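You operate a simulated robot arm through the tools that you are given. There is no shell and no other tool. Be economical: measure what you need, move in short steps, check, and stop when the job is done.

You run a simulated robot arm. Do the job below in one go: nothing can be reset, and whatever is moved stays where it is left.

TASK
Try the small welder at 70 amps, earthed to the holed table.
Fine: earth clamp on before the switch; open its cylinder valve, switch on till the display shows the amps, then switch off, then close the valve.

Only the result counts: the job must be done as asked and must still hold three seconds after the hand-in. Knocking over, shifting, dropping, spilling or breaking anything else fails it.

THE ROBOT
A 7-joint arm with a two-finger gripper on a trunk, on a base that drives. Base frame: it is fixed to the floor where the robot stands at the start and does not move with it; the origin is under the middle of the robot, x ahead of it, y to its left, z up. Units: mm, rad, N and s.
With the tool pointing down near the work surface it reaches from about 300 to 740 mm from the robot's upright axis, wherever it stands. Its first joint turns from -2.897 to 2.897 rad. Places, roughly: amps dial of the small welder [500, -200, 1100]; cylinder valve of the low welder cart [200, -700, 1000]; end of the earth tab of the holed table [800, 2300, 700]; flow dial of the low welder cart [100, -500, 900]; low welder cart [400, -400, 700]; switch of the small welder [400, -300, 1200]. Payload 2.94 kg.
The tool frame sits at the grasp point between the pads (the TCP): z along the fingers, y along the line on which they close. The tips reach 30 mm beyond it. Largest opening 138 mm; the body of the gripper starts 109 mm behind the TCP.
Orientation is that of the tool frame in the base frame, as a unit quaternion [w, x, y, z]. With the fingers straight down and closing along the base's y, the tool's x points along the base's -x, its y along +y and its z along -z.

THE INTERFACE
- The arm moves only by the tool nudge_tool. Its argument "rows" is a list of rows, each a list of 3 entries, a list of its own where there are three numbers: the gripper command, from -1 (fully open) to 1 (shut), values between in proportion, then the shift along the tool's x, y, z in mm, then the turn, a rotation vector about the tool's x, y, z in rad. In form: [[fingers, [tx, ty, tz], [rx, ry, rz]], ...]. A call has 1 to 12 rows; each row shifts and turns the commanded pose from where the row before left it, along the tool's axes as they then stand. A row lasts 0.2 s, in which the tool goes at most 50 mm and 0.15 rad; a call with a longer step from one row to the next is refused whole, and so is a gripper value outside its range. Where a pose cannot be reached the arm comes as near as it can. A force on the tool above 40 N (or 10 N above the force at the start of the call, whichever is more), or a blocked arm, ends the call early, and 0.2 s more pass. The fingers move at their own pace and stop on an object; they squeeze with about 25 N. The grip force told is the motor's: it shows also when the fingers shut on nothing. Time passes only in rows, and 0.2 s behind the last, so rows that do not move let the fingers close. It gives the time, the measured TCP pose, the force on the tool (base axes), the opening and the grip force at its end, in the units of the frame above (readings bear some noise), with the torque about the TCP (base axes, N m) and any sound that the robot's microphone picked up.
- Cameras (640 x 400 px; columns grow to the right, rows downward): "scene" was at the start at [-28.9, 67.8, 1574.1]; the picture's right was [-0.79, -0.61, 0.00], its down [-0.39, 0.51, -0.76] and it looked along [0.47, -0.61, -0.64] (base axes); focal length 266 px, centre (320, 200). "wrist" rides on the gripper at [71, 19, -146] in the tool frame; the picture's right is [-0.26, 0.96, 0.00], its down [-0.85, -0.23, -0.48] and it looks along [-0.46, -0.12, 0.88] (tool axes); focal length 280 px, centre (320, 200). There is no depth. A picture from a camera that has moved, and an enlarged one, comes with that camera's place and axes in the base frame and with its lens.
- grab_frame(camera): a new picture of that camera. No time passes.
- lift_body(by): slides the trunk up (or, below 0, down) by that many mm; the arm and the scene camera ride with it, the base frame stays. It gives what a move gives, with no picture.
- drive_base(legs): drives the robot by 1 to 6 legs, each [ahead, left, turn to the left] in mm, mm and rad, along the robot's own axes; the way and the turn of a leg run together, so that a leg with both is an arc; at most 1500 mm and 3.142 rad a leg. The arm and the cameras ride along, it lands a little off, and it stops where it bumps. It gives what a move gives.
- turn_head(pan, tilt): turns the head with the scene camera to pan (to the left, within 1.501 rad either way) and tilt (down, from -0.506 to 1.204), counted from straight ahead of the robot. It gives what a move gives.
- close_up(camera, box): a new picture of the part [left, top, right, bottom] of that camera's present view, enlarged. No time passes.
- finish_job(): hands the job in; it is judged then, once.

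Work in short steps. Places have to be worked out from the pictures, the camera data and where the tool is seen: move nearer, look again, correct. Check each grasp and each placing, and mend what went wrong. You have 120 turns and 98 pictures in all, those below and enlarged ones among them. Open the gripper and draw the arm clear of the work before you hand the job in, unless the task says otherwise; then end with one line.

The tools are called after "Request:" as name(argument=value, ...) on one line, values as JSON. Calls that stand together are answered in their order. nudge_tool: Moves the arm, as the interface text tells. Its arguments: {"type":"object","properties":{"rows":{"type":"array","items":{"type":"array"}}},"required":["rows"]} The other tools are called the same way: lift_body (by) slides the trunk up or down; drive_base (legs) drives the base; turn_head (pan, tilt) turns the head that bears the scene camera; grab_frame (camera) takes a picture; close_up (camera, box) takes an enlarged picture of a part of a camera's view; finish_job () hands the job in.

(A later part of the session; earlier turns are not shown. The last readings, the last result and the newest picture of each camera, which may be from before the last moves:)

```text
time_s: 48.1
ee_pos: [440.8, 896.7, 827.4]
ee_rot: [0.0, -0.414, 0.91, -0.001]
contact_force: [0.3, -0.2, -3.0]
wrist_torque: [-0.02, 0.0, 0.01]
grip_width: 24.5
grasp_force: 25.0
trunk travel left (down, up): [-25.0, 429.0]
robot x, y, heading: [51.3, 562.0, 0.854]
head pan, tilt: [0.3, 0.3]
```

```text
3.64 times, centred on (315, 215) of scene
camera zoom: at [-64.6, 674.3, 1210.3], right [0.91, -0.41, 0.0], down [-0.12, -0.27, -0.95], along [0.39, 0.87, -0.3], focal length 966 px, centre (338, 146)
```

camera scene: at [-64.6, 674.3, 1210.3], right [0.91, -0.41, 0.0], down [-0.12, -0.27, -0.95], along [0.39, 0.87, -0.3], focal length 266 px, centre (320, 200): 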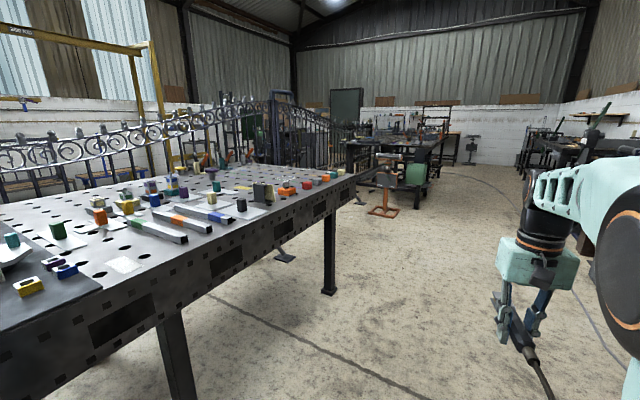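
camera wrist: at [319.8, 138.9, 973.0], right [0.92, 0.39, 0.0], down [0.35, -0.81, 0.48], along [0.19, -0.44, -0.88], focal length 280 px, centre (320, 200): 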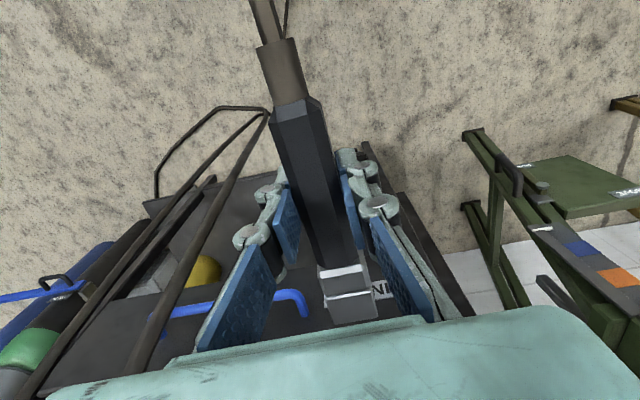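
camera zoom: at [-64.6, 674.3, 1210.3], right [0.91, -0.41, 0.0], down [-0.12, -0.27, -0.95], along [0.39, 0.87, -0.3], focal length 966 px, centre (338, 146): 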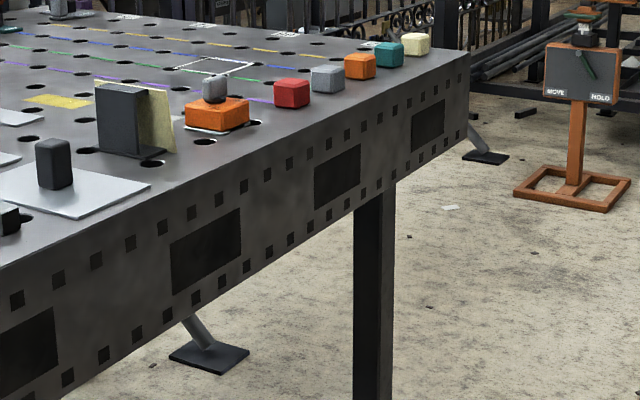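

The tab is not on this side; it must be on the table's far end. I drive round the corner with a wide margin and look.

Request:
drive_base(legs=[[1462, -250, 0], [909, 327, 0]])

Request:
turn_head(pan=1.5, tilt=0.4)

Request:
grab_frame(camera="scene")

```text
time_s: 60.1
ee_pos: [1964.7, 2709.6, 828.7]
ee_rot: [0.001, -0.407, 0.913, -0.001]
contact_force: [-0.3, -0.1, -3.1]
wrist_torque: [0.0, 0.02, 0.0]
grip_width: 24.6
grasp_force: 24.8
trunk travel left (down, up): [-25.0, 429.0]
robot x, y, heading: [1570.3, 2380.5, 0.835]
head pan, tilt: [0.3, 0.3]
```

```text
time_s: 61.5
ee_pos: [1964.8, 2711.8, 826.4]
ee_rot: [0.001, -0.407, 0.913, -0.001]
contact_force: [-0.2, 0.1, -2.7]
wrist_torque: [-0.03, 0.01, 0.02]
grip_width: 24.4
grasp_force: 25.0
trunk travel left (down, up): [-25.0, 429.0]
robot x, y, heading: [1572.2, 2381.7, 0.841]
head pan, tilt: [1.499, 0.4]
```

```text
56 pictures are left
camera scene: at [1353.6, 2479.6, 1201.1], right [0.72, 0.69, 0.0], down [0.27, -0.28, -0.92], along [-0.64, 0.66, -0.39], focal length 266 px, centre (320, 200)
```

scene: 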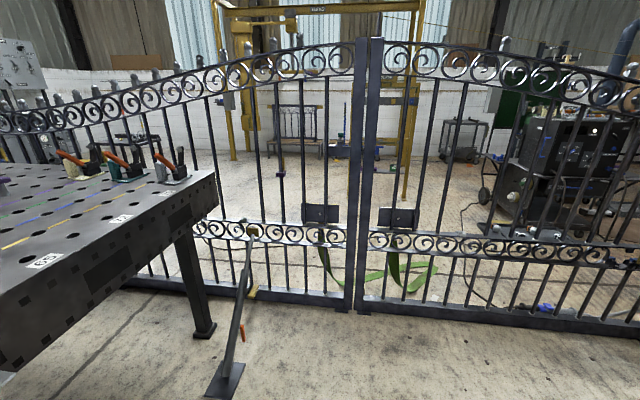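

Turn the rest of the way left to face the table's end.

Request:
drive_base(legs=[[0, 0, 2.93]])

Request:
turn_head(pan=0.0, tilt=0.5)

Request:
grab_frame(camera="scene")

```text
time_s: 68.8
ee_pos: [1128.1, 2121.9, 828.5]
ee_rot: [-0.001, 0.945, 0.327, 0.001]
contact_force: [0.1, -0.6, -3.6]
wrist_torque: [0.02, -0.02, -0.01]
grip_width: 24.7
grasp_force: 25.7
trunk travel left (down, up): [-25.0, 429.0]
robot x, y, heading: [1574.5, 2381.2, -2.476]
head pan, tilt: [1.499, 0.4]
```

```text
time_s: 70.4
ee_pos: [1128.2, 2123.0, 827.8]
ee_rot: [-0.002, 0.945, 0.327, 0.0]
contact_force: [-0.2, 0.1, -3.4]
wrist_torque: [0.06, -0.07, -0.02]
grip_width: 24.7
grasp_force: 24.9
trunk travel left (down, up): [-25.0, 429.0]
robot x, y, heading: [1571.1, 2383.2, -2.475]
head pan, tilt: [0.0, 0.499]
```

```text
55 pictures are left
camera scene: at [1645.9, 2268.4, 1191.9], right [-0.62, 0.79, 0.0], down [0.38, 0.3, -0.88], along [-0.69, -0.54, -0.48], focal length 266 px, centre (320, 200)
```

scene: 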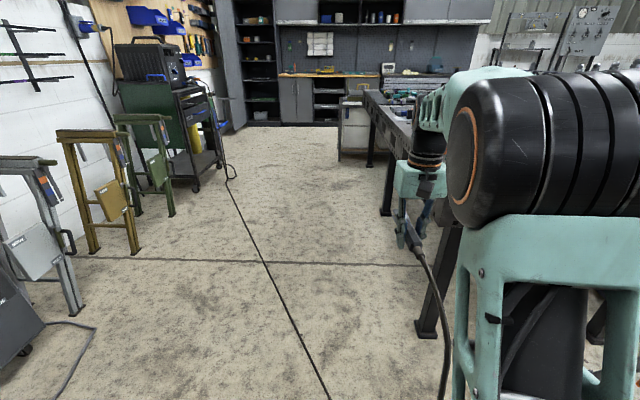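

Arm blocks the view; shift right ~330 mm (tab should be there) and check with the wrist camera and panned head.

Request:
drive_base(legs=[[-60, -330, 0]])

Request:
grab_frame(camera="wrist")

Request:
grab_frame(camera="scene")

```text
time_s: 74.0
ee_pos: [966.5, 2427.2, 827.6]
ee_rot: [-0.001, 0.946, 0.324, 0.0]
contact_force: [0.0, 0.3, -3.1]
wrist_torque: [0.02, -0.01, -0.01]
grip_width: 24.5
grasp_force: 25.3
trunk travel left (down, up): [-25.0, 429.0]
robot x, y, heading: [1409.8, 2680.8, -2.485]
head pan, tilt: [0.0, 0.499]
```

```text
54 pictures are left
camera wrist: at [1035.5, 2455.7, 973.1], right [0.39, -0.92, 0.0], down [-0.81, -0.34, 0.48], along [-0.44, -0.18, -0.88], focal length 280 px, centre (320, 200)
```

wrist: 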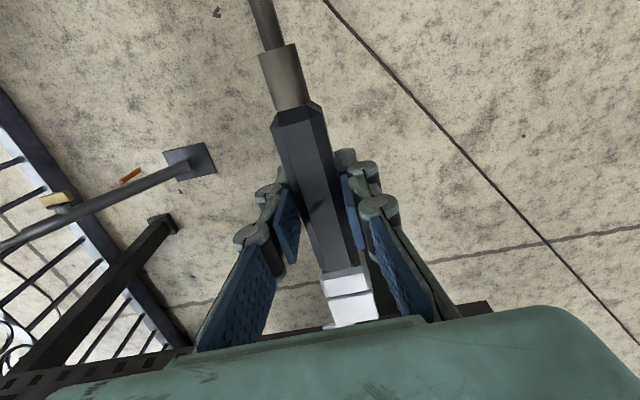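

```text
53 pictures are left
camera scene: at [1485.5, 2568.9, 1191.9], right [-0.61, 0.79, 0.0], down [0.38, 0.29, -0.88], along [-0.69, -0.54, -0.48], focal length 266 px, centre (320, 200)
```

scene: 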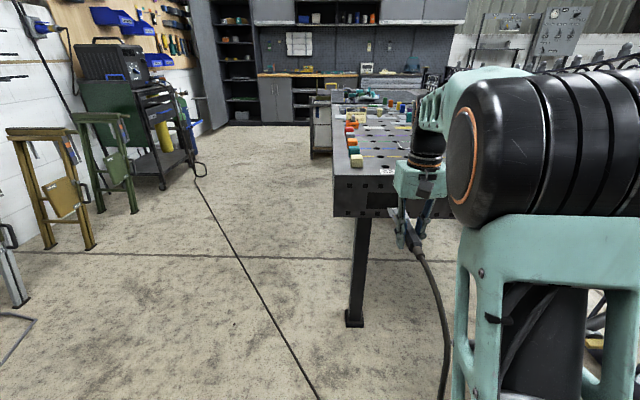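

Request:
close_up(camera="scene", box=[320, 150, 464, 240])

Request:
close_up(camera="wrist", box=[180, 260, 500, 400])

```text
4.44 times, centred on (392, 195) of scene
camera zoom: at [1485.5, 2568.9, 1191.9], right [-0.61, 0.79, 0.0], down [0.38, 0.29, -0.88], along [-0.69, -0.54, -0.48], focal length 1181 px, centre (0, 222)
```

zoom: 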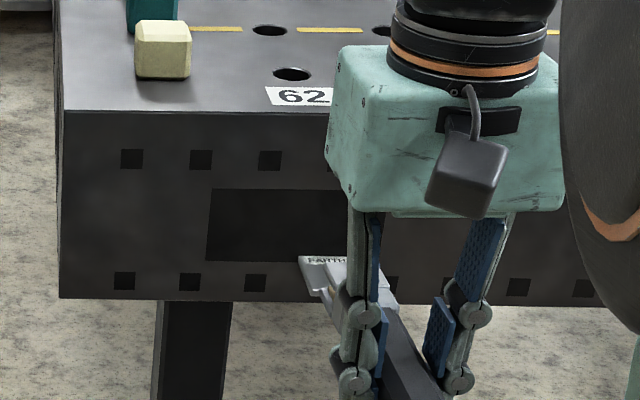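

```text
2.00 times, centred on (340, 330) of wrist
camera zoom: at [1035.5, 2455.7, 973.1], right [0.39, -0.92, 0.0], down [-0.81, -0.34, 0.48], along [-0.44, -0.18, -0.88], focal length 561 px, centre (280, -60)
```

zoom: 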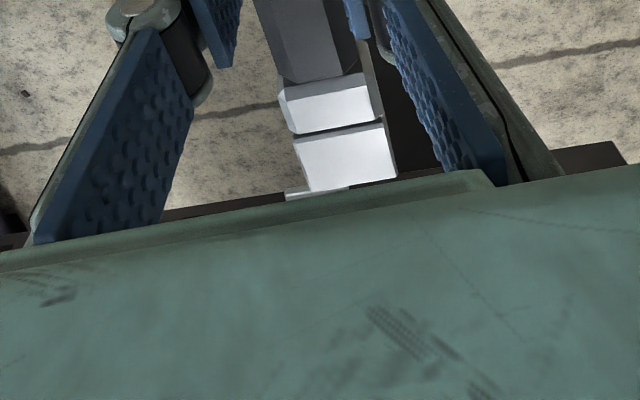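

The tab must be hidden behind the gripper; raise the trunk to uncover it.

Request:
lift_body(by=200)

Request:
close_up(camera="scene", box=[320, 150, 512, 270])

Request:
grab_frame(camera="wrist")

```text
time_s: 76.1
ee_pos: [967.2, 2426.6, 1027.3]
ee_rot: [-0.001, 0.946, 0.325, -0.001]
contact_force: [1.0, -0.4, -3.0]
wrist_torque: [0.03, -0.06, 0.0]
grip_width: 24.5
grasp_force: 25.1
trunk travel left (down, up): [-225.0, 229.0]
robot x, y, heading: [1411.9, 2682.5, -2.485]
head pan, tilt: [0.0, 0.499]
```

```text
3.33 times, centred on (416, 210) of scene
camera zoom: at [1485.4, 2568.9, 1391.9], right [-0.61, 0.79, 0.0], down [0.38, 0.29, -0.88], along [-0.69, -0.54, -0.48], focal length 886 px, centre (0, 167)
```

zoom: 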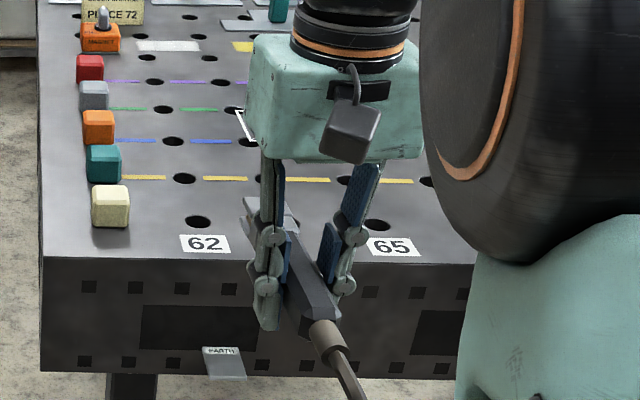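

```text
49 pictures are left
camera wrist: at [1035.4, 2455.7, 1173.0], right [0.39, -0.92, 0.0], down [-0.81, -0.34, 0.48], along [-0.44, -0.18, -0.88], focal length 280 px, centre (320, 200)
```

wrist: 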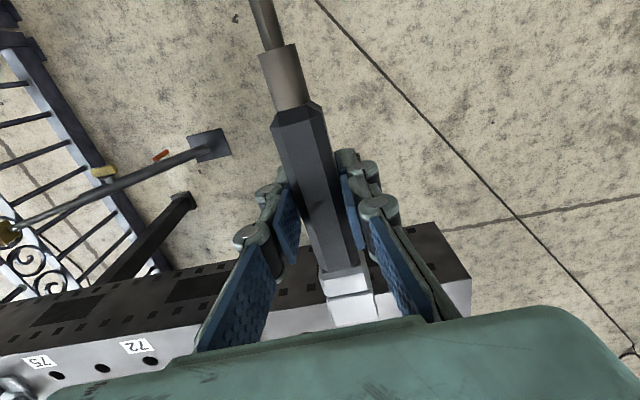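

There's the EARTH tab. Zoom to locate it precisely.

Request:
close_up(camera="scene", box=[360, 235, 424, 275])

Request:
close_up(camera="scene", box=[384, 190, 448, 230])

```text
10.00 times, centred on (392, 255) of scene
camera zoom: at [1485.4, 2568.9, 1391.9], right [-0.61, 0.79, 0.0], down [0.38, 0.29, -0.88], along [-0.69, -0.54, -0.48], focal length 2658 px, centre (-400, -350)
```

zoom: 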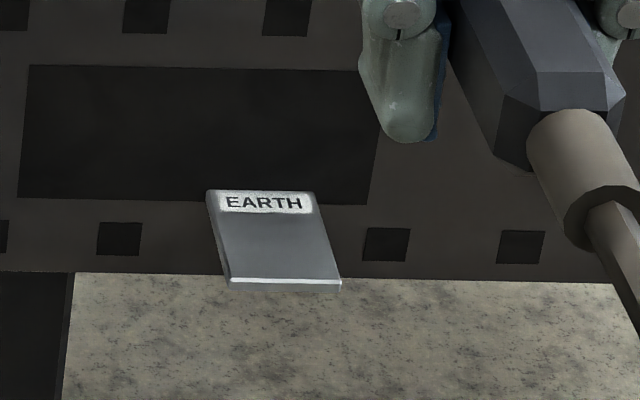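

```text
10.00 times, centred on (416, 210) of scene
camera zoom: at [1485.4, 2568.9, 1391.9], right [-0.61, 0.79, 0.0], down [0.38, 0.29, -0.88], along [-0.69, -0.54, -0.48], focal length 2658 px, centre (-640, 100)
```

zoom: 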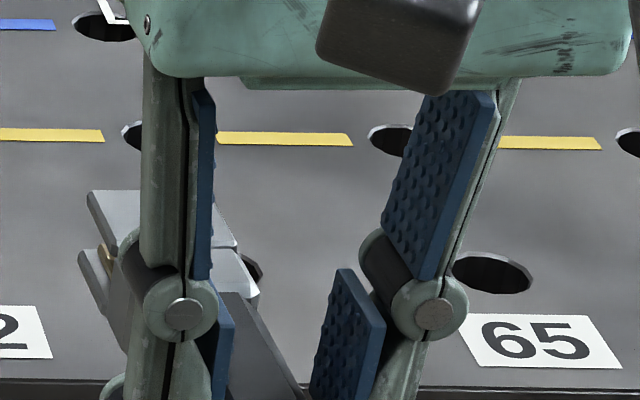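

Tab: 40 mm wide, ~49 mm long, front-edge middle ≈ (764,2319,740), pointing (0.80,0.60). To measure the jaw slot relative to the TCP I turn the clamp sideways to the scene camera.

Request:
nudge_tool(rows=[[1, [0, 0, 0], [0, 0, -0.131]], [1, [0, 0, 0], [0, 0, -0.131]], [1, [0, 0, 0], [0, 0, -0.131]], [1, [0, 0, 0], [0, 0, -0.131]], [1, [0, 0, 0], [0, 0, -0.131]], [1, [0, 0, 0], [0, 0, -0.131]], [1, [0, 0, 0], [0, 0, -0.131]], [1, [0, 0, 0], [0, 0, -0.131]], [1, [0, 0, 0], [0, 0, -0.131]]])

Request:
close_up(camera="scene", box=[352, 170, 448, 230])

```text
time_s: 78.1
ee_pos: [966.9, 2426.5, 1026.3]
ee_rot: [-0.001, 0.605, 0.796, 0.0]
contact_force: [-0.1, -0.3, -3.1]
wrist_torque: [0.07, 0.02, -0.01]
grip_width: 24.6
grasp_force: 24.8
trunk travel left (down, up): [-225.0, 229.0]
robot x, y, heading: [1410.7, 2684.1, -2.481]
head pan, tilt: [0.0, 0.499]
```

```text
6.67 times, centred on (400, 200) of scene
camera zoom: at [1485.4, 2568.9, 1391.9], right [-0.61, 0.79, 0.0], down [0.38, 0.29, -0.88], along [-0.69, -0.54, -0.48], focal length 1772 px, centre (-213, 200)
```

zoom: 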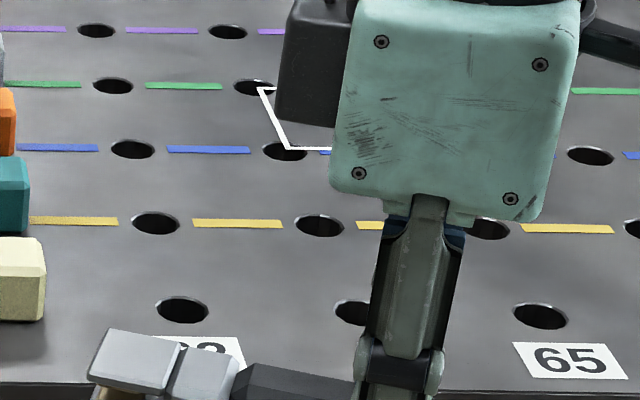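

Shift the crop lower.

Request:
close_up(camera="scene", box=[356, 200, 436, 250])

```text
8.00 times, centred on (396, 225) of scene
camera zoom: at [1485.4, 2568.9, 1391.9], right [-0.61, 0.79, 0.0], down [0.38, 0.29, -0.88], along [-0.69, -0.54, -0.48], focal length 2126 px, centre (-288, 0)
```

zoom: 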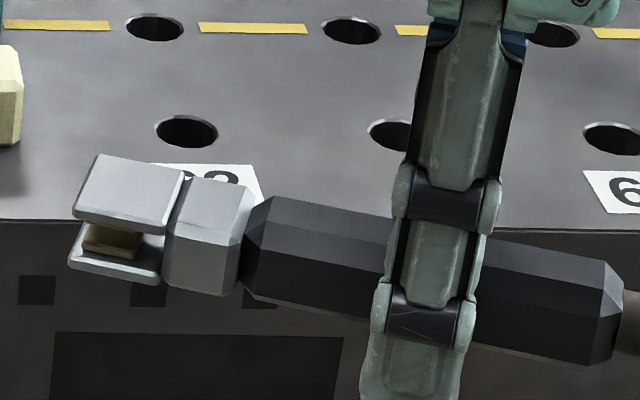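

Slot is ~1–2 mm above TCP level, jaw tip ~103 mm ahead, throat ~72 mm ahead. Turn back, aligned to the tab, and position 90 mm short of it.

Request:
nudge_tool(rows=[[1, [0, 0, 0], [0, 0, 0.1343]], [1, [0, 0, 0], [0, 0, 0.1343]], [1, [0, 0, 0], [0, 0, 0.1343]], [1, [0, 0, 0], [0, 0, 0.1343]], [1, [0, 0, 0], [0, 0, 0.1343]], [1, [0, 0, 0], [0, 0, 0.1343]], [1, [0, 0, 0], [0, 0, 0.1343]], [1, [0, 0, 0], [0, 0, 0.1343]], [1, [0, 0, 0], [0, 0, 0.1343]]])

Request:
nudge_tool(rows=[[1, [-10, -32, 0], [0, 0, 0]], [1, [0, 0, 30], [0, 0, 0]], [1, [0, 0, 30], [0, 0, 0]]])

Request:
lift_body(by=-215)

Request:
close_up(camera="scene", box=[330, 160, 490, 260])

Request:
grab_frame(camera="wrist")

```text
time_s: 80.1
ee_pos: [966.2, 2426.1, 1029.6]
ee_rot: [0.0, 0.951, 0.31, -0.001]
contact_force: [-0.2, 0.1, -2.6]
wrist_torque: [0.03, -0.03, -0.02]
grip_width: 24.6
grasp_force: 24.9
trunk travel left (down, up): [-225.0, 229.0]
robot x, y, heading: [1414.6, 2681.5, -2.48]
head pan, tilt: [0.0, 0.499]
```

```text
time_s: 80.9
ee_pos: [939.1, 2446.7, 967.9]
ee_rot: [0.0, 0.951, 0.31, -0.002]
contact_force: [0.4, 0.8, -3.7]
wrist_torque: [0.03, -0.01, -0.04]
grip_width: 24.5
grasp_force: 25.1
trunk travel left (down, up): [-225.0, 229.0]
robot x, y, heading: [1410.9, 2681.6, -2.481]
head pan, tilt: [0.0, 0.499]
```

```text
time_s: 83.2
ee_pos: [939.6, 2447.0, 751.7]
ee_rot: [-0.001, 0.951, 0.311, -0.001]
contact_force: [0.5, 0.1, -3.2]
wrist_torque: [0.05, -0.06, 0.0]
grip_width: 24.7
grasp_force: 25.1
trunk travel left (down, up): [-10.0, 444.0]
robot x, y, heading: [1410.0, 2685.2, -2.484]
head pan, tilt: [0.0, 0.499]
```

```text
4.00 times, centred on (410, 210) of scene
camera zoom: at [1485.5, 2568.9, 1177.0], right [-0.61, 0.79, 0.0], down [0.38, 0.29, -0.88], along [-0.69, -0.54, -0.48], focal length 1063 px, centre (-40, 160)
```

zoom: 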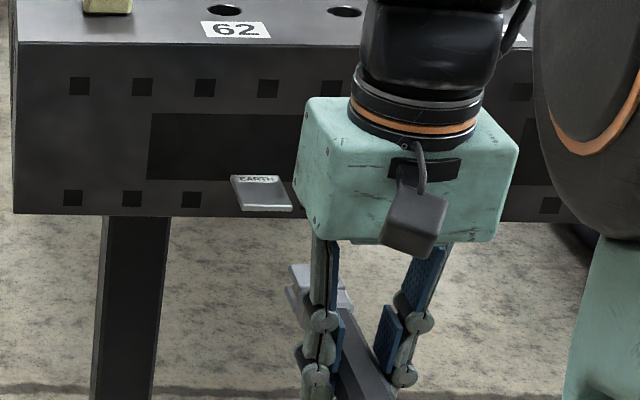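

```text
43 pictures are left
camera wrist: at [1008.8, 2474.4, 898.2], right [0.36, -0.93, 0.0], down [-0.82, -0.32, 0.48], along [-0.45, -0.17, -0.88], focal length 280 px, centre (320, 200)
```

wrist: 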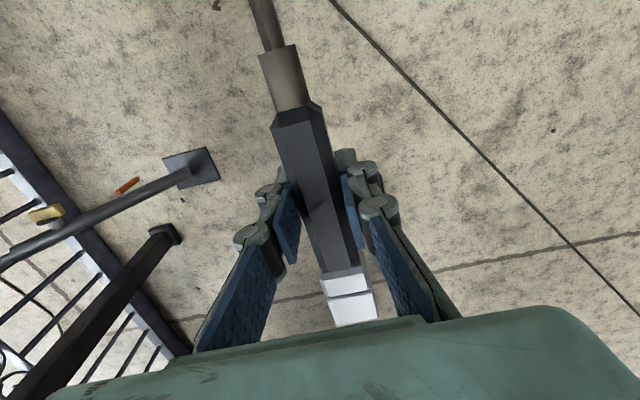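

Aligned laterally (~1.5 mm). Advance 95 mm and lower 17 mm, then look.

Request:
nudge_tool(rows=[[1, [-30, 0, 17], [0, 0, 0]], [1, [-35, 1, 0], [0, 0, 0]], [1, [-32, 0, 0], [0, 0, 0]]])

Request:
close_up(camera="scene", box=[360, 190, 440, 240])

Request:
grab_frame(camera="wrist")

```text
time_s: 84.0
ee_pos: [862.2, 2388.0, 735.9]
ee_rot: [0.0, 0.95, 0.312, -0.001]
contact_force: [0.3, 0.5, -2.9]
wrist_torque: [0.03, -0.04, 0.0]
grip_width: 24.6
grasp_force: 25.5
trunk travel left (down, up): [-10.0, 444.0]
robot x, y, heading: [1412.4, 2681.7, -2.481]
head pan, tilt: [0.0, 0.499]
```

```text
8.00 times, centred on (400, 215) of scene
camera zoom: at [1485.5, 2569.0, 1176.9], right [-0.61, 0.79, 0.0], down [0.38, 0.29, -0.88], along [-0.69, -0.54, -0.48], focal length 2126 px, centre (-320, 80)
```

zoom: 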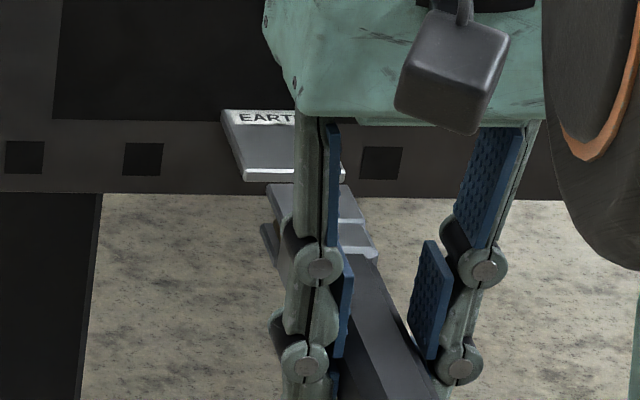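

```text
41 pictures are left
camera wrist: at [930.9, 2416.1, 881.1], right [0.36, -0.93, 0.0], down [-0.82, -0.32, 0.48], along [-0.44, -0.17, -0.88], focal length 280 px, centre (320, 200)
```

wrist: 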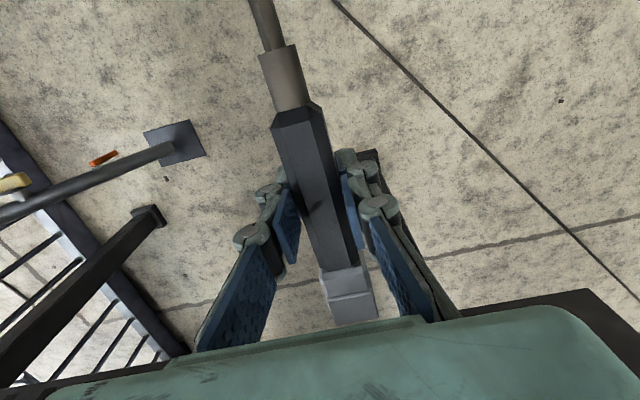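

Jaw slot lines up with the tab (about 3 mm right). Push on ~47 mm gently.

Request:
nudge_tool(rows=[[1, [-8, 2, 0], [0, 0, 0]], [1, [-8, 0, 0], [0, 0, 0]], [1, [-8, 0, 0], [0, 0, 0]], [1, [-8, 0, 0], [0, 0, 0]], [1, [-8, 0, 0], [0, 0, 0]], [1, [-7, 0, 0], [0, 0, 0]]])

Request:
close_up(camera="scene", box=[360, 190, 440, 240])

```text
time_s: 85.4
ee_pos: [826.0, 2360.3, 736.1]
ee_rot: [0.0, 0.951, 0.311, 0.001]
contact_force: [5.4, 3.3, -3.0]
wrist_torque: [0.0, 0.03, -0.04]
grip_width: 24.6
grasp_force: 25.3
trunk travel left (down, up): [-10.0, 444.0]
robot x, y, heading: [1408.8, 2680.3, -2.483]
head pan, tilt: [0.0, 0.499]
```

```text
8.00 times, centred on (400, 215) of scene
camera zoom: at [1485.9, 2569.2, 1177.0], right [-0.61, 0.79, 0.0], down [0.38, 0.29, -0.88], along [-0.69, -0.54, -0.48], focal length 2126 px, centre (-320, 80)
```

zoom: 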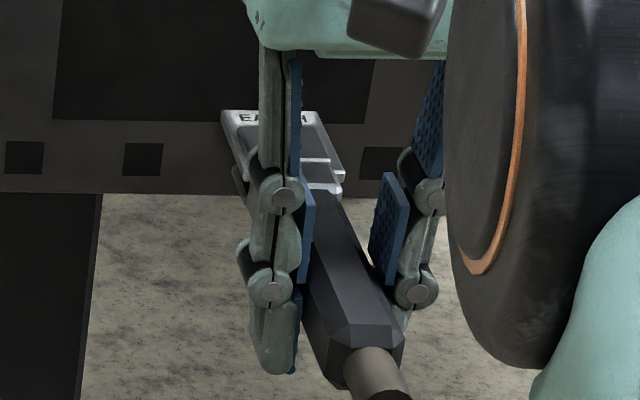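

Light contact; push a few mm more to seat.

Request:
nudge_tool(rows=[[1, [-4, 0, 0], [0, 0, 0]], [1, [-4, 0, 0], [0, 0, 0]]])

Request:
close_up(camera="wrist", box=[180, 220, 500, 400])

```text
time_s: 86.0
ee_pos: [819.9, 2356.3, 735.3]
ee_rot: [-0.001, 0.951, 0.31, 0.001]
contact_force: [14.9, 11.6, -6.6]
wrist_torque: [0.18, -0.19, -0.05]
grip_width: 24.9
grasp_force: 25.0
trunk travel left (down, up): [-10.0, 444.0]
robot x, y, heading: [1411.9, 2682.5, -2.486]
head pan, tilt: [0.0, 0.499]
```

```text
2.00 times, centred on (340, 310) of wrist
camera zoom: at [888.5, 2383.0, 880.6], right [0.36, -0.93, 0.0], down [-0.82, -0.32, 0.47], along [-0.44, -0.17, -0.88], focal length 561 px, centre (280, -20)
```

zoom: 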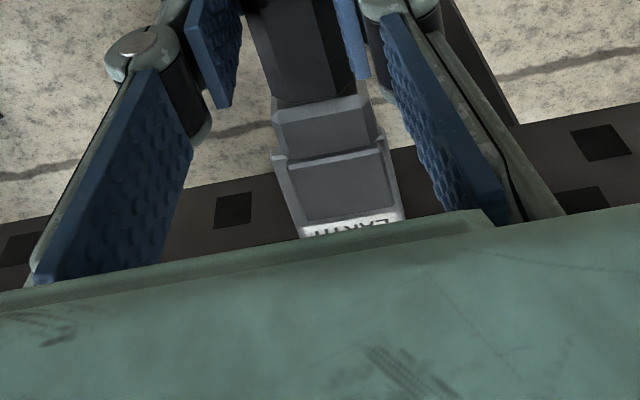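

Seated at 19 N with the tab inside the jaws. Relax, open, and watch that it stays.

Request:
nudge_tool(rows=[[1, [2, 0, 0], [0, 0, 0]], [0.5, [0, 0, 0], [0, 0, 0]], [0.2, [0, 0, 0], [0, 0, 0]], [0.2, [0, 0, 0], [0, 0, 0]], [0.2, [0, 0, 0], [0, 0, 0]]])

Request:
grab_frame(camera="wrist")

```text
time_s: 87.2
ee_pos: [820.7, 2355.6, 735.4]
ee_rot: [0.0, 0.951, 0.311, -0.002]
contact_force: [-1.0, 0.9, -0.8]
wrist_torque: [0.02, 0.0, 0.0]
grip_width: 55.4
grasp_force: 0.1
trunk travel left (down, up): [-10.0, 444.0]
robot x, y, heading: [1409.8, 2683.3, -2.481]
head pan, tilt: [0.0, 0.499]
```

```text
38 pictures are left
camera wrist: at [889.7, 2383.4, 881.3], right [0.36, -0.93, 0.0], down [-0.82, -0.32, 0.48], along [-0.45, -0.17, -0.88], focal length 280 px, centre (320, 200)
```

wrist: 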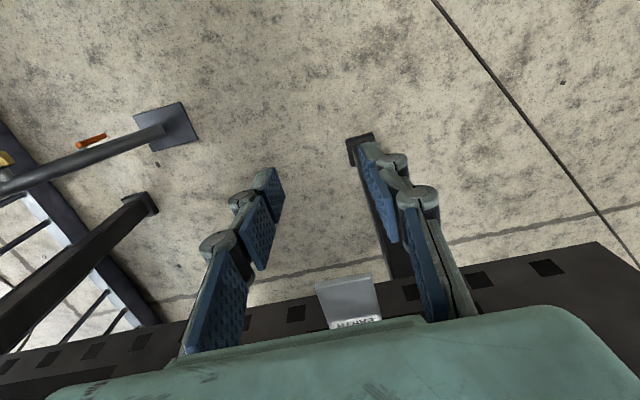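

The clamp is no longer in view — it slipped off. I look for it.

Request:
nudge_tool(rows=[[0.2, [30, 0, -30], [0, 0, 0]], [0.2, [40, 0, -30], [0, 0, 0]], [0.2, [40, 0, -30], [0, 0, 0]]])

Request:
grab_frame(camera="wrist")

Request:
turn_head(pan=-0.1, tilt=0.75)

Request:
grab_frame(camera="scene")

```text
time_s: 88.0
ee_pos: [907.1, 2420.4, 827.7]
ee_rot: [-0.001, 0.951, 0.31, 0.001]
contact_force: [0.3, -0.2, -0.5]
wrist_torque: [0.02, -0.06, -0.01]
grip_width: 55.2
grasp_force: 0.1
trunk travel left (down, up): [-10.0, 444.0]
robot x, y, heading: [1414.2, 2681.8, -2.481]
head pan, tilt: [0.0, 0.499]
```

```text
37 pictures are left
camera wrist: at [976.6, 2447.6, 972.0], right [0.36, -0.93, 0.0], down [-0.82, -0.32, 0.48], along [-0.44, -0.17, -0.88], focal length 280 px, centre (320, 200)
```

wrist: 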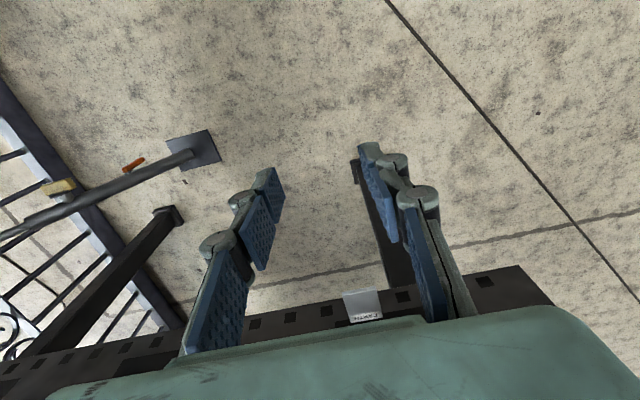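

```text
time_s: 88.8
ee_pos: [907.5, 2420.0, 827.4]
ee_rot: [-0.001, 0.951, 0.311, 0.0]
contact_force: [-0.1, -0.8, -0.1]
wrist_torque: [0.04, 0.01, 0.02]
grip_width: 55.1
grasp_force: 0.1
trunk travel left (down, up): [-10.0, 444.0]
robot x, y, heading: [1413.0, 2681.6, -2.476]
head pan, tilt: [-0.099, 0.75]
```

```text
36 pictures are left
camera scene: at [1487.4, 2580.8, 1155.0], right [-0.53, 0.85, 0.0], down [0.58, 0.36, -0.73], along [-0.62, -0.39, -0.68], focal length 266 px, centre (320, 200)
```

scene: 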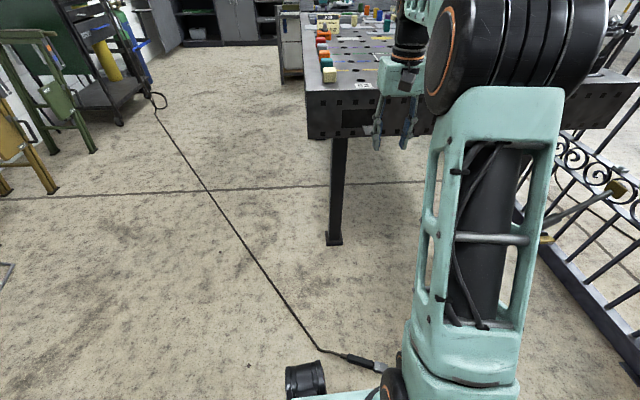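

The clamp slipped off and lies on the floor near the base. I zoom on it to plan the pick-up.

Request:
close_up(camera="scene", box=[300, 320, 428, 400])

```text
5.00 times, centred on (364, 360) of scene
camera zoom: at [1487.4, 2580.8, 1155.0], right [-0.53, 0.85, 0.0], down [0.58, 0.36, -0.73], along [-0.62, -0.39, -0.68], focal length 1329 px, centre (100, -600)
```

zoom: 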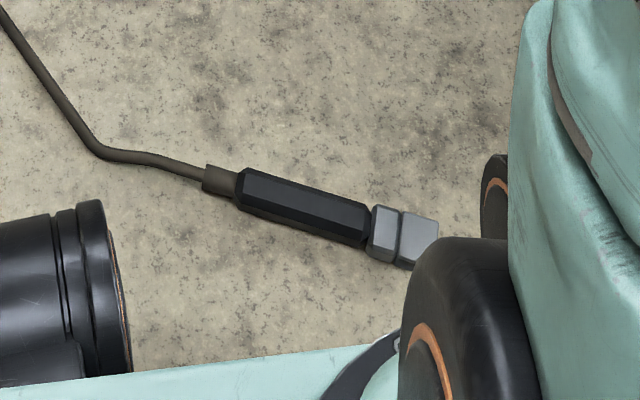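

I back off and turn the robot so the clamp is comfortably in reach, then look.

Request:
drive_base(legs=[[-200, 0, 0], [0, 0, -0.7], [-51, 243, 0]])

Request:
turn_head(pan=0.0, tilt=0.9)

Request:
grab_frame(camera="scene")

Request:
grab_frame(camera="wrist")

```text
time_s: 94.6
ee_pos: [1060.3, 2676.8, 827.3]
ee_rot: [-0.001, 1.0, -0.027, 0.0]
contact_force: [0.3, 0.3, 0.5]
wrist_torque: [-0.03, 0.0, 0.0]
grip_width: 54.7
grasp_force: 0.0
trunk travel left (down, up): [-10.0, 444.0]
robot x, y, heading: [1616.7, 2559.9, 3.11]
head pan, tilt: [-0.099, 0.75]
```

```text
time_s: 95.3
ee_pos: [1059.4, 2677.4, 827.2]
ee_rot: [-0.001, 1.0, -0.027, 0.0]
contact_force: [0.3, 0.2, 0.8]
wrist_torque: [-0.04, -0.02, 0.02]
grip_width: 55.3
grasp_force: 0.0
trunk travel left (down, up): [-10.0, 444.0]
robot x, y, heading: [1615.3, 2562.1, 3.109]
head pan, tilt: [0.0, 0.901]
```

```text
34 pictures are left
camera scene: at [1617.5, 2423.9, 1143.1], right [0.03, 1.0, 0.0], down [0.78, -0.02, -0.62], along [-0.62, 0.02, -0.78], focal length 266 px, centre (320, 200)
```

scene: 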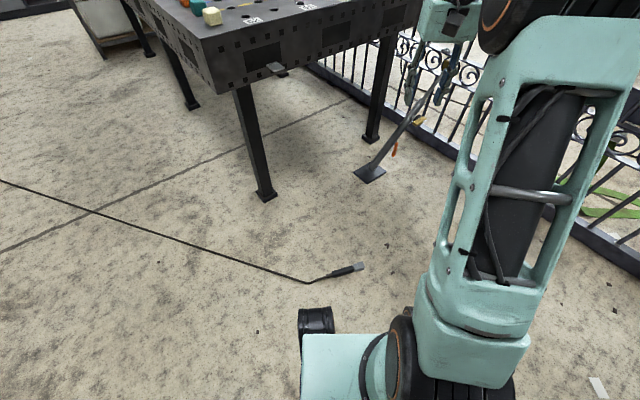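

```text
33 pictures are left
camera wrist: at [1131.0, 2654.2, 972.3], right [-0.31, -0.95, 0.0], down [-0.83, 0.28, 0.48], along [-0.45, 0.15, -0.88], focal length 280 px, centre (320, 200)
```

wrist: 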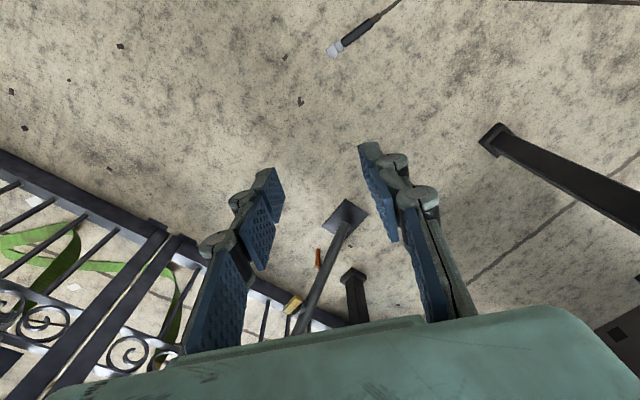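

Clamp handle ≈ (1126,2541) on the floor, pointing ~1.84 rad. I move over it, turning the tool to match, and go partly down.

Request:
nudge_tool(rows=[[0.1, [24, 44, 0], [0, 0, 0]], [0.1, [24, 44, 0], [0, 0, 0]], [0.1, [25, 44, 0], [0, 0, 0]], [0.1, [0, 0, 0], [0, 0, 0.1384]], [0.1, [0, 0, 0], [0, 0, 0.1384]], [0.1, [0, 0, 0], [0, 0, 0.1384]], [0.1, [0, 0, 0], [0, 0, 0.1384]], [0.1, [0, 0, 0], [0, 0, 0.1384]], [0.1, [0, 0, 0], [0, 0, 0.1384]], [0.1, [0, 0, 0], [0, 0, 0.1384]], [0.1, [0, 0, 0], [0, 0, 0.1384]], [0.1, [0, 0, 0], [0, 0, 0.1384]]])

Request:
nudge_tool(rows=[[-0.2, [0, 0, 50], [0, 0, 0]], [-0.2, [0, 0, 50], [0, 0, 0]], [-0.2, [0, 0, 50], [0, 0, 0]], [-0.2, [0, 0, 50], [0, 0, 0]], [-0.2, [0, 0, 50], [0, 0, 0]], [-0.2, [0, 0, 50], [0, 0, 0]], [-0.2, [0, 0, 50], [0, 0, 0]], [-0.2, [0, 0, 50], [0, 0, 0]], [-0.2, [0, 0, 50], [0, 0, 0]], [-0.2, [0, 0, 50], [0, 0, 0]], [-0.2, [0, 0, 50], [0, 0, 0]]])

Request:
grab_frame(camera="wrist")

```text
refused: row 1 steps farther than a row can; nothing moved
```

```text
time_s: 97.7
ee_pos: [1057.4, 2675.2, 279.4]
ee_rot: [-0.001, 1.0, -0.028, -0.001]
contact_force: [0.3, 0.5, -0.8]
wrist_torque: [0.01, -0.01, -0.02]
grip_width: 82.8
grasp_force: 0.1
trunk travel left (down, up): [-10.0, 444.0]
robot x, y, heading: [1616.0, 2558.1, 3.112]
head pan, tilt: [0.0, 0.901]
```

```text
32 pictures are left
camera wrist: at [1128.7, 2652.4, 424.5], right [-0.31, -0.95, 0.0], down [-0.83, 0.28, 0.48], along [-0.45, 0.15, -0.88], focal length 280 px, centre (320, 200)
```

wrist: 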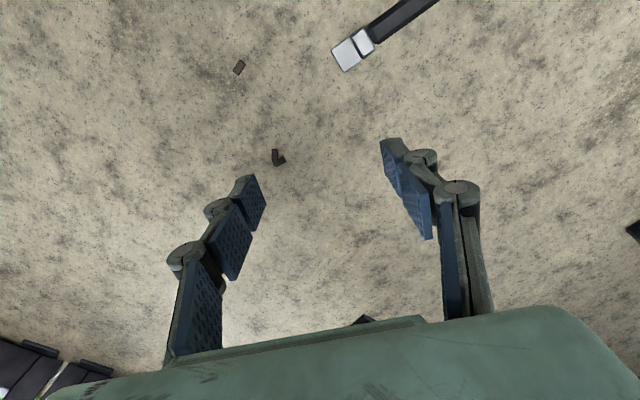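

That step was refused, but the descent was in free space. I now do the sideways move and turn in shorter steps.

Request:
nudge_tool(rows=[[-0.1, [20, 34, 0], [0, 0, 0]], [-0.1, [20, 33, 0], [0, 0, 0]], [-0.1, [19, 33, 0], [0, 0, 0]], [-0.1, [19, 33, 0], [0, 0, 0]]])

Request:
nudge_tool(rows=[[-0.1, [0, 0, 10], [0, 0, 0.1418]], [-0.1, [0, 0, 10], [0, 0, 0.1418]], [-0.1, [0, 0, 10], [0, 0, 0.1418]], [-0.1, [0, 0, 10], [0, 0, 0.1418]], [-0.1, [0, 0, 10], [0, 0, 0.1418]], [-0.1, [0, 0, 10], [0, 0, 0.1418]], [-0.1, [0, 0, 10], [0, 0, 0.1418]], [-0.1, [0, 0, 10], [0, 0, 0.1418]], [-0.1, [0, 0, 10], [0, 0, 0.1418]]])

Request:
grab_frame(camera="wrist")

```text
time_s: 98.7
ee_pos: [1128.2, 2539.0, 277.1]
ee_rot: [0.0, 1.0, -0.028, 0.0]
contact_force: [-0.2, -0.5, -0.1]
wrist_torque: [-0.02, -0.03, 0.01]
grip_width: 75.9
grasp_force: 0.0
trunk travel left (down, up): [-10.0, 444.0]
robot x, y, heading: [1617.9, 2560.9, 3.111]
head pan, tilt: [0.0, 0.901]
```

```text
time_s: 100.7
ee_pos: [1129.3, 2541.2, 186.8]
ee_rot: [0.0, 0.785, -0.619, -0.001]
contact_force: [-0.7, 0.0, 0.2]
wrist_torque: [0.03, 0.03, -0.03]
grip_width: 76.0
grasp_force: 0.0
trunk travel left (down, up): [-10.0, 444.0]
robot x, y, heading: [1618.4, 2555.4, 3.111]
head pan, tilt: [0.0, 0.901]
```

```text
31 pictures are left
camera wrist: at [1129.3, 2468.3, 331.8], right [-1.0, 0.03, 0.0], down [0.02, 0.88, 0.48], along [0.01, 0.48, -0.88], focal length 280 px, centre (320, 200)
```

wrist: 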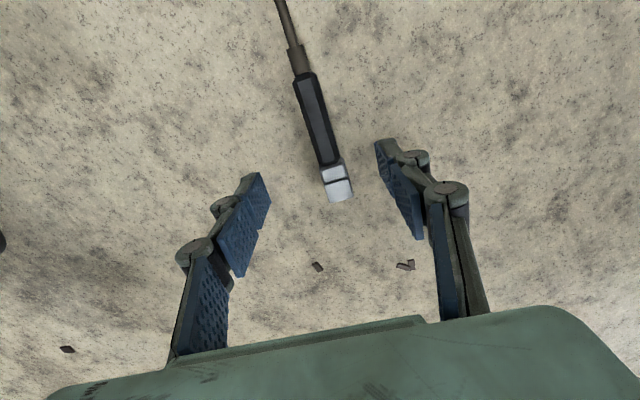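

Handle is well aligned. Descend to 36 mm and close.

Request:
nudge_tool(rows=[[-0.1, [1, -4, 40], [0, 0, 0]], [-0.1, [0, 0, 40], [0, 0, 0]], [-0.1, [0, 0, 40], [0, 0, 0]], [-0.1, [0, 0, 30], [0, 0, 0]], [1, [0, 0, 0], [0, 0, 0]], [1, [0, 0, 0], [0, 0, 0]], [1, [0, 0, 0], [0, 0, 0]]])

Request:
grab_frame(camera="wrist")

```text
time_s: 102.3
ee_pos: [1134.3, 2540.7, 38.4]
ee_rot: [0.001, 0.787, -0.618, -0.001]
contact_force: [-1.3, -0.9, -0.1]
wrist_torque: [0.02, 0.09, 0.08]
grip_width: 25.4
grasp_force: 25.5
trunk travel left (down, up): [-10.0, 444.0]
robot x, y, heading: [1615.7, 2556.0, 3.109]
head pan, tilt: [0.0, 0.901]
```

```text
30 pictures are left
camera wrist: at [1133.2, 2468.3, 182.7], right [-1.0, 0.02, 0.0], down [0.02, 0.88, 0.48], along [0.01, 0.48, -0.88], focal length 280 px, centre (320, 200)
```

wrist: 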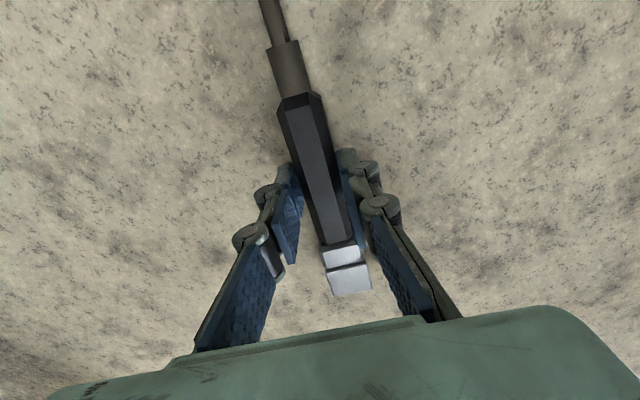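

Gripped. Lift it clear.

Request:
nudge_tool(rows=[[1, [0, 0, -20], [0, 0, 0]], [1, [0, 0, -40], [0, 0, 0]], [1, [0, 0, -50], [0, 0, 0]], [1, [0, 0, -50], [0, 0, 0]], [1, [0, 0, -50], [0, 0, 0]], [1, [0, 0, -50], [0, 0, 0]], [1, [0, 0, -50], [0, 0, 0]], [1, [0, 0, -50], [0, 0, 0]], [1, [0, 0, -50], [0, 0, 0]], [1, [0, 0, -50], [0, 0, 0]], [1, [0, 0, -50], [0, 0, 0]], [1, [0, 0, -50], [0, 0, 0]]])

Request:
nudge_tool(rows=[[1, [0, 0, -40], [0, 0, 0]], [1, [0, 0, -40], [0, 0, 0]], [1, [0, 0, -40], [0, 0, 0]], [1, [0, 0, 0], [0, 0, -0.1418]], [1, [0, 0, 0], [0, 0, -0.1418]], [1, [0, 0, 0], [0, 0, -0.1418]], [1, [0, 0, 0], [0, 0, -0.1418]], [1, [0, 0, 0], [0, 0, -0.1418]], [1, [0, 0, 0], [0, 0, -0.1418]], [1, [0, 0, 0], [0, 0, -0.1418]], [1, [0, 0, 0], [0, 0, -0.1418]], [1, [0, 0, 0], [0, 0, -0.1418]]])

Request:
turn_head(pan=0.0, tilt=0.5)

Request:
grab_frame(camera="scene")

```text
time_s: 104.9
ee_pos: [1137.2, 2540.0, 598.7]
ee_rot: [-0.002, 0.786, -0.618, -0.001]
contact_force: [0.0, 0.8, -4.8]
wrist_torque: [-0.06, -0.07, 0.01]
grip_width: 25.5
grasp_force: 24.9
trunk travel left (down, up): [-10.0, 444.0]
robot x, y, heading: [1614.8, 2559.3, 3.111]
head pan, tilt: [0.0, 0.901]
```

```text
time_s: 107.5
ee_pos: [1135.6, 2539.6, 717.1]
ee_rot: [-0.001, 1.0, -0.026, 0.0]
contact_force: [0.8, 0.4, -3.2]
wrist_torque: [-0.03, -0.07, 0.0]
grip_width: 25.9
grasp_force: 25.0
trunk travel left (down, up): [-10.0, 444.0]
robot x, y, heading: [1616.8, 2558.6, 3.111]
head pan, tilt: [0.0, 0.901]
```

```text
time_s: 108.4
ee_pos: [1134.9, 2540.0, 716.5]
ee_rot: [-0.001, 1.0, -0.028, 0.0]
contact_force: [0.4, 0.0, -3.9]
wrist_torque: [0.0, -0.04, -0.02]
grip_width: 25.6
grasp_force: 25.4
trunk travel left (down, up): [-10.0, 444.0]
robot x, y, heading: [1615.9, 2559.0, 3.111]
head pan, tilt: [0.0, 0.499]
```

```text
29 pictures are left
camera scene: at [1601.8, 2424.3, 1176.9], right [0.03, 1.0, 0.0], down [0.48, -0.01, -0.88], along [-0.88, 0.02, -0.48], focal length 266 px, centre (320, 200)
```

scene: 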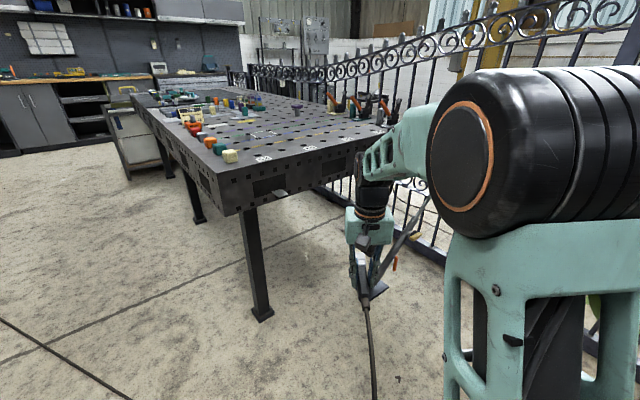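

I drive so that the robot faces the tab obliquely – the head camera will then see the jaw from the side.

Request:
drive_base(legs=[[170, 221, 0]])

Request:
nudge_tool(rows=[[1, [0, 0, 0], [0, 0, -0.137]], [1, [0, 0, 0], [0, 0, -0.137]], [1, [0, 0, 0], [0, 0, -0.137]], [1, [0, 0, 0], [0, 0, -0.137]], [1, [0, 0, 0], [0, 0, -0.137]]])

Request:
grab_frame(camera="scene")

```text
time_s: 110.9
ee_pos: [965.2, 2323.1, 717.3]
ee_rot: [0.0, 1.0, -0.027, 0.0]
contact_force: [0.1, -0.4, -3.7]
wrist_torque: [-0.01, -0.07, 0.01]
grip_width: 25.5
grasp_force: 25.1
trunk travel left (down, up): [-10.0, 444.0]
robot x, y, heading: [1448.7, 2337.8, 3.119]
head pan, tilt: [0.0, 0.499]
```

```text
time_s: 112.1
ee_pos: [964.7, 2320.8, 716.9]
ee_rot: [0.0, 0.95, 0.312, 0.0]
contact_force: [-0.3, -0.3, -2.6]
wrist_torque: [0.02, -0.07, 0.01]
grip_width: 25.6
grasp_force: 25.2
trunk travel left (down, up): [-10.0, 444.0]
robot x, y, heading: [1446.4, 2343.4, 3.116]
head pan, tilt: [0.0, 0.499]
```

```text
28 pictures are left
camera scene: at [1432.5, 2207.2, 1176.9], right [0.03, 1.0, 0.0], down [0.48, -0.01, -0.88], along [-0.88, 0.02, -0.48], focal length 266 px, centre (320, 200)
```

scene: 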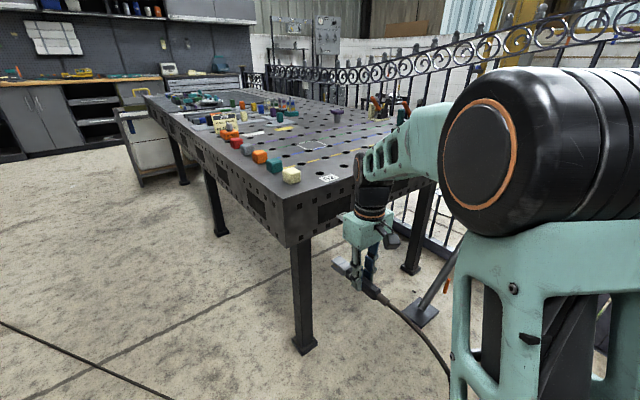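

Request:
close_up(camera="scene", box=[312, 230, 408, 290])

```text
6.67 times, centred on (360, 260) of scene
camera zoom: at [1432.5, 2207.2, 1176.9], right [0.03, 1.0, 0.0], down [0.48, -0.01, -0.88], along [-0.88, 0.02, -0.48], focal length 1772 px, centre (53, -200)
```

zoom: 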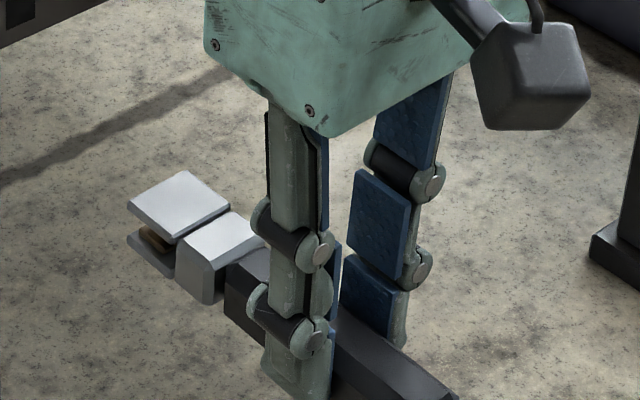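

Slot sits about 25 mm below the TCP now, jaw tip ~97 mm ahead. I raise and shift to the pre-insert place, jaw ~28 mm short of the tab.

Request:
nudge_tool(rows=[[1, [0, 0, -44], [0, 0, 0]], [1, [0, -40, 0], [0, 0, 0]], [1, [0, -40, 0], [0, 0, 0]], [1, [-20, -38, 0], [0, 0, 0]], [1, [-20, 0, 0], [0, 0, 0]]])

Request:
close_up(camera="scene", box=[350, 210, 430, 260])

```text
time_s: 113.3
ee_pos: [864.5, 2392.2, 759.3]
ee_rot: [-0.002, 0.95, 0.311, 0.0]
contact_force: [0.6, 1.0, -3.2]
wrist_torque: [0.01, -0.03, 0.01]
grip_width: 25.5
grasp_force: 25.1
trunk travel left (down, up): [-10.0, 444.0]
robot x, y, heading: [1450.6, 2343.8, 3.119]
head pan, tilt: [0.0, 0.499]
```

```text
8.00 times, centred on (390, 235) of scene
camera zoom: at [1432.5, 2207.3, 1177.0], right [0.03, 1.0, 0.0], down [0.48, -0.01, -0.88], along [-0.88, 0.02, -0.48], focal length 2126 px, centre (-240, -80)
```

zoom: 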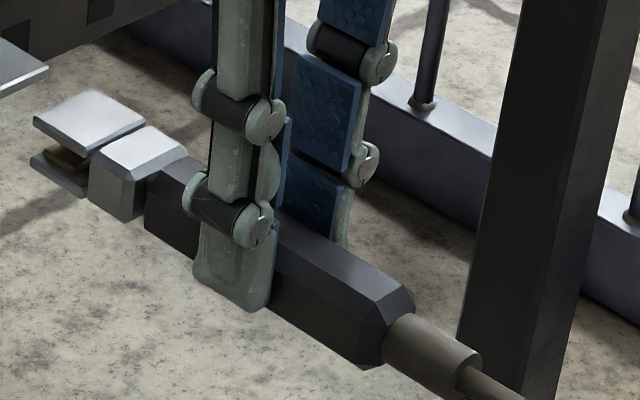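

Request:
close_up(camera="scene", box=[326, 200, 390, 240])

```text
10.00 times, centred on (358, 220) of scene
camera zoom: at [1432.5, 2207.3, 1177.0], right [0.03, 1.0, 0.0], down [0.48, -0.01, -0.88], along [-0.88, 0.02, -0.48], focal length 2658 px, centre (-60, 0)
```

zoom: 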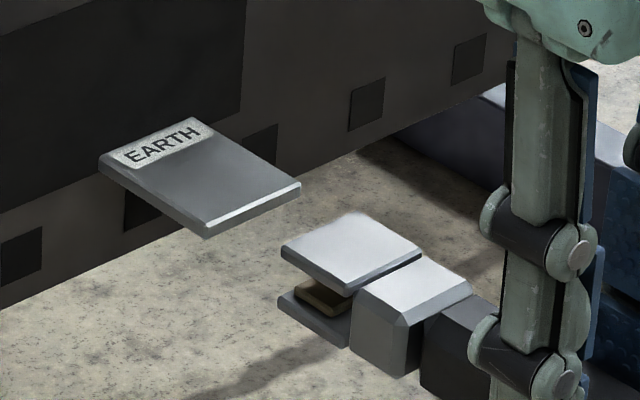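

Clear view: the jaw has a copper pad on the lower plate, leaving ~7 mm gap; the clamp is pitched nose-down ~5° and yawed ~3°. I correct pitch and yaw, keeping the nose in place.

Request:
nudge_tool(rows=[[1, [0, 4, 8], [0, -0.09, 0]], [1, [0, 0, 0], [0, 0, 0.05]], [1, [0, 0, 0], [0, 0, 0]]])

Request:
close_up(camera="scene", box=[326, 200, 390, 240])

```text
time_s: 114.1
ee_pos: [865.5, 2390.1, 752.8]
ee_rot: [0.014, 0.957, 0.287, -0.042]
contact_force: [0.4, -0.9, -3.2]
wrist_torque: [0.0, -0.06, 0.01]
grip_width: 25.8
grasp_force: 25.2
trunk travel left (down, up): [-10.0, 444.0]
robot x, y, heading: [1446.5, 2338.2, 3.118]
head pan, tilt: [0.0, 0.499]
```

```text
10.00 times, centred on (358, 220) of scene
camera zoom: at [1432.4, 2207.2, 1176.9], right [0.03, 1.0, 0.0], down [0.48, -0.01, -0.88], along [-0.88, 0.02, -0.48], focal length 2658 px, centre (-60, 0)
```

zoom: 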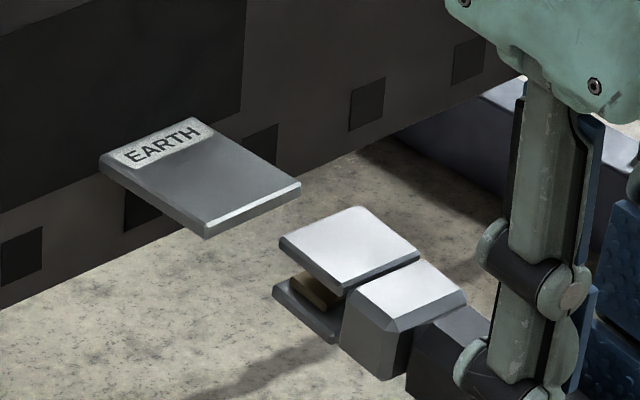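

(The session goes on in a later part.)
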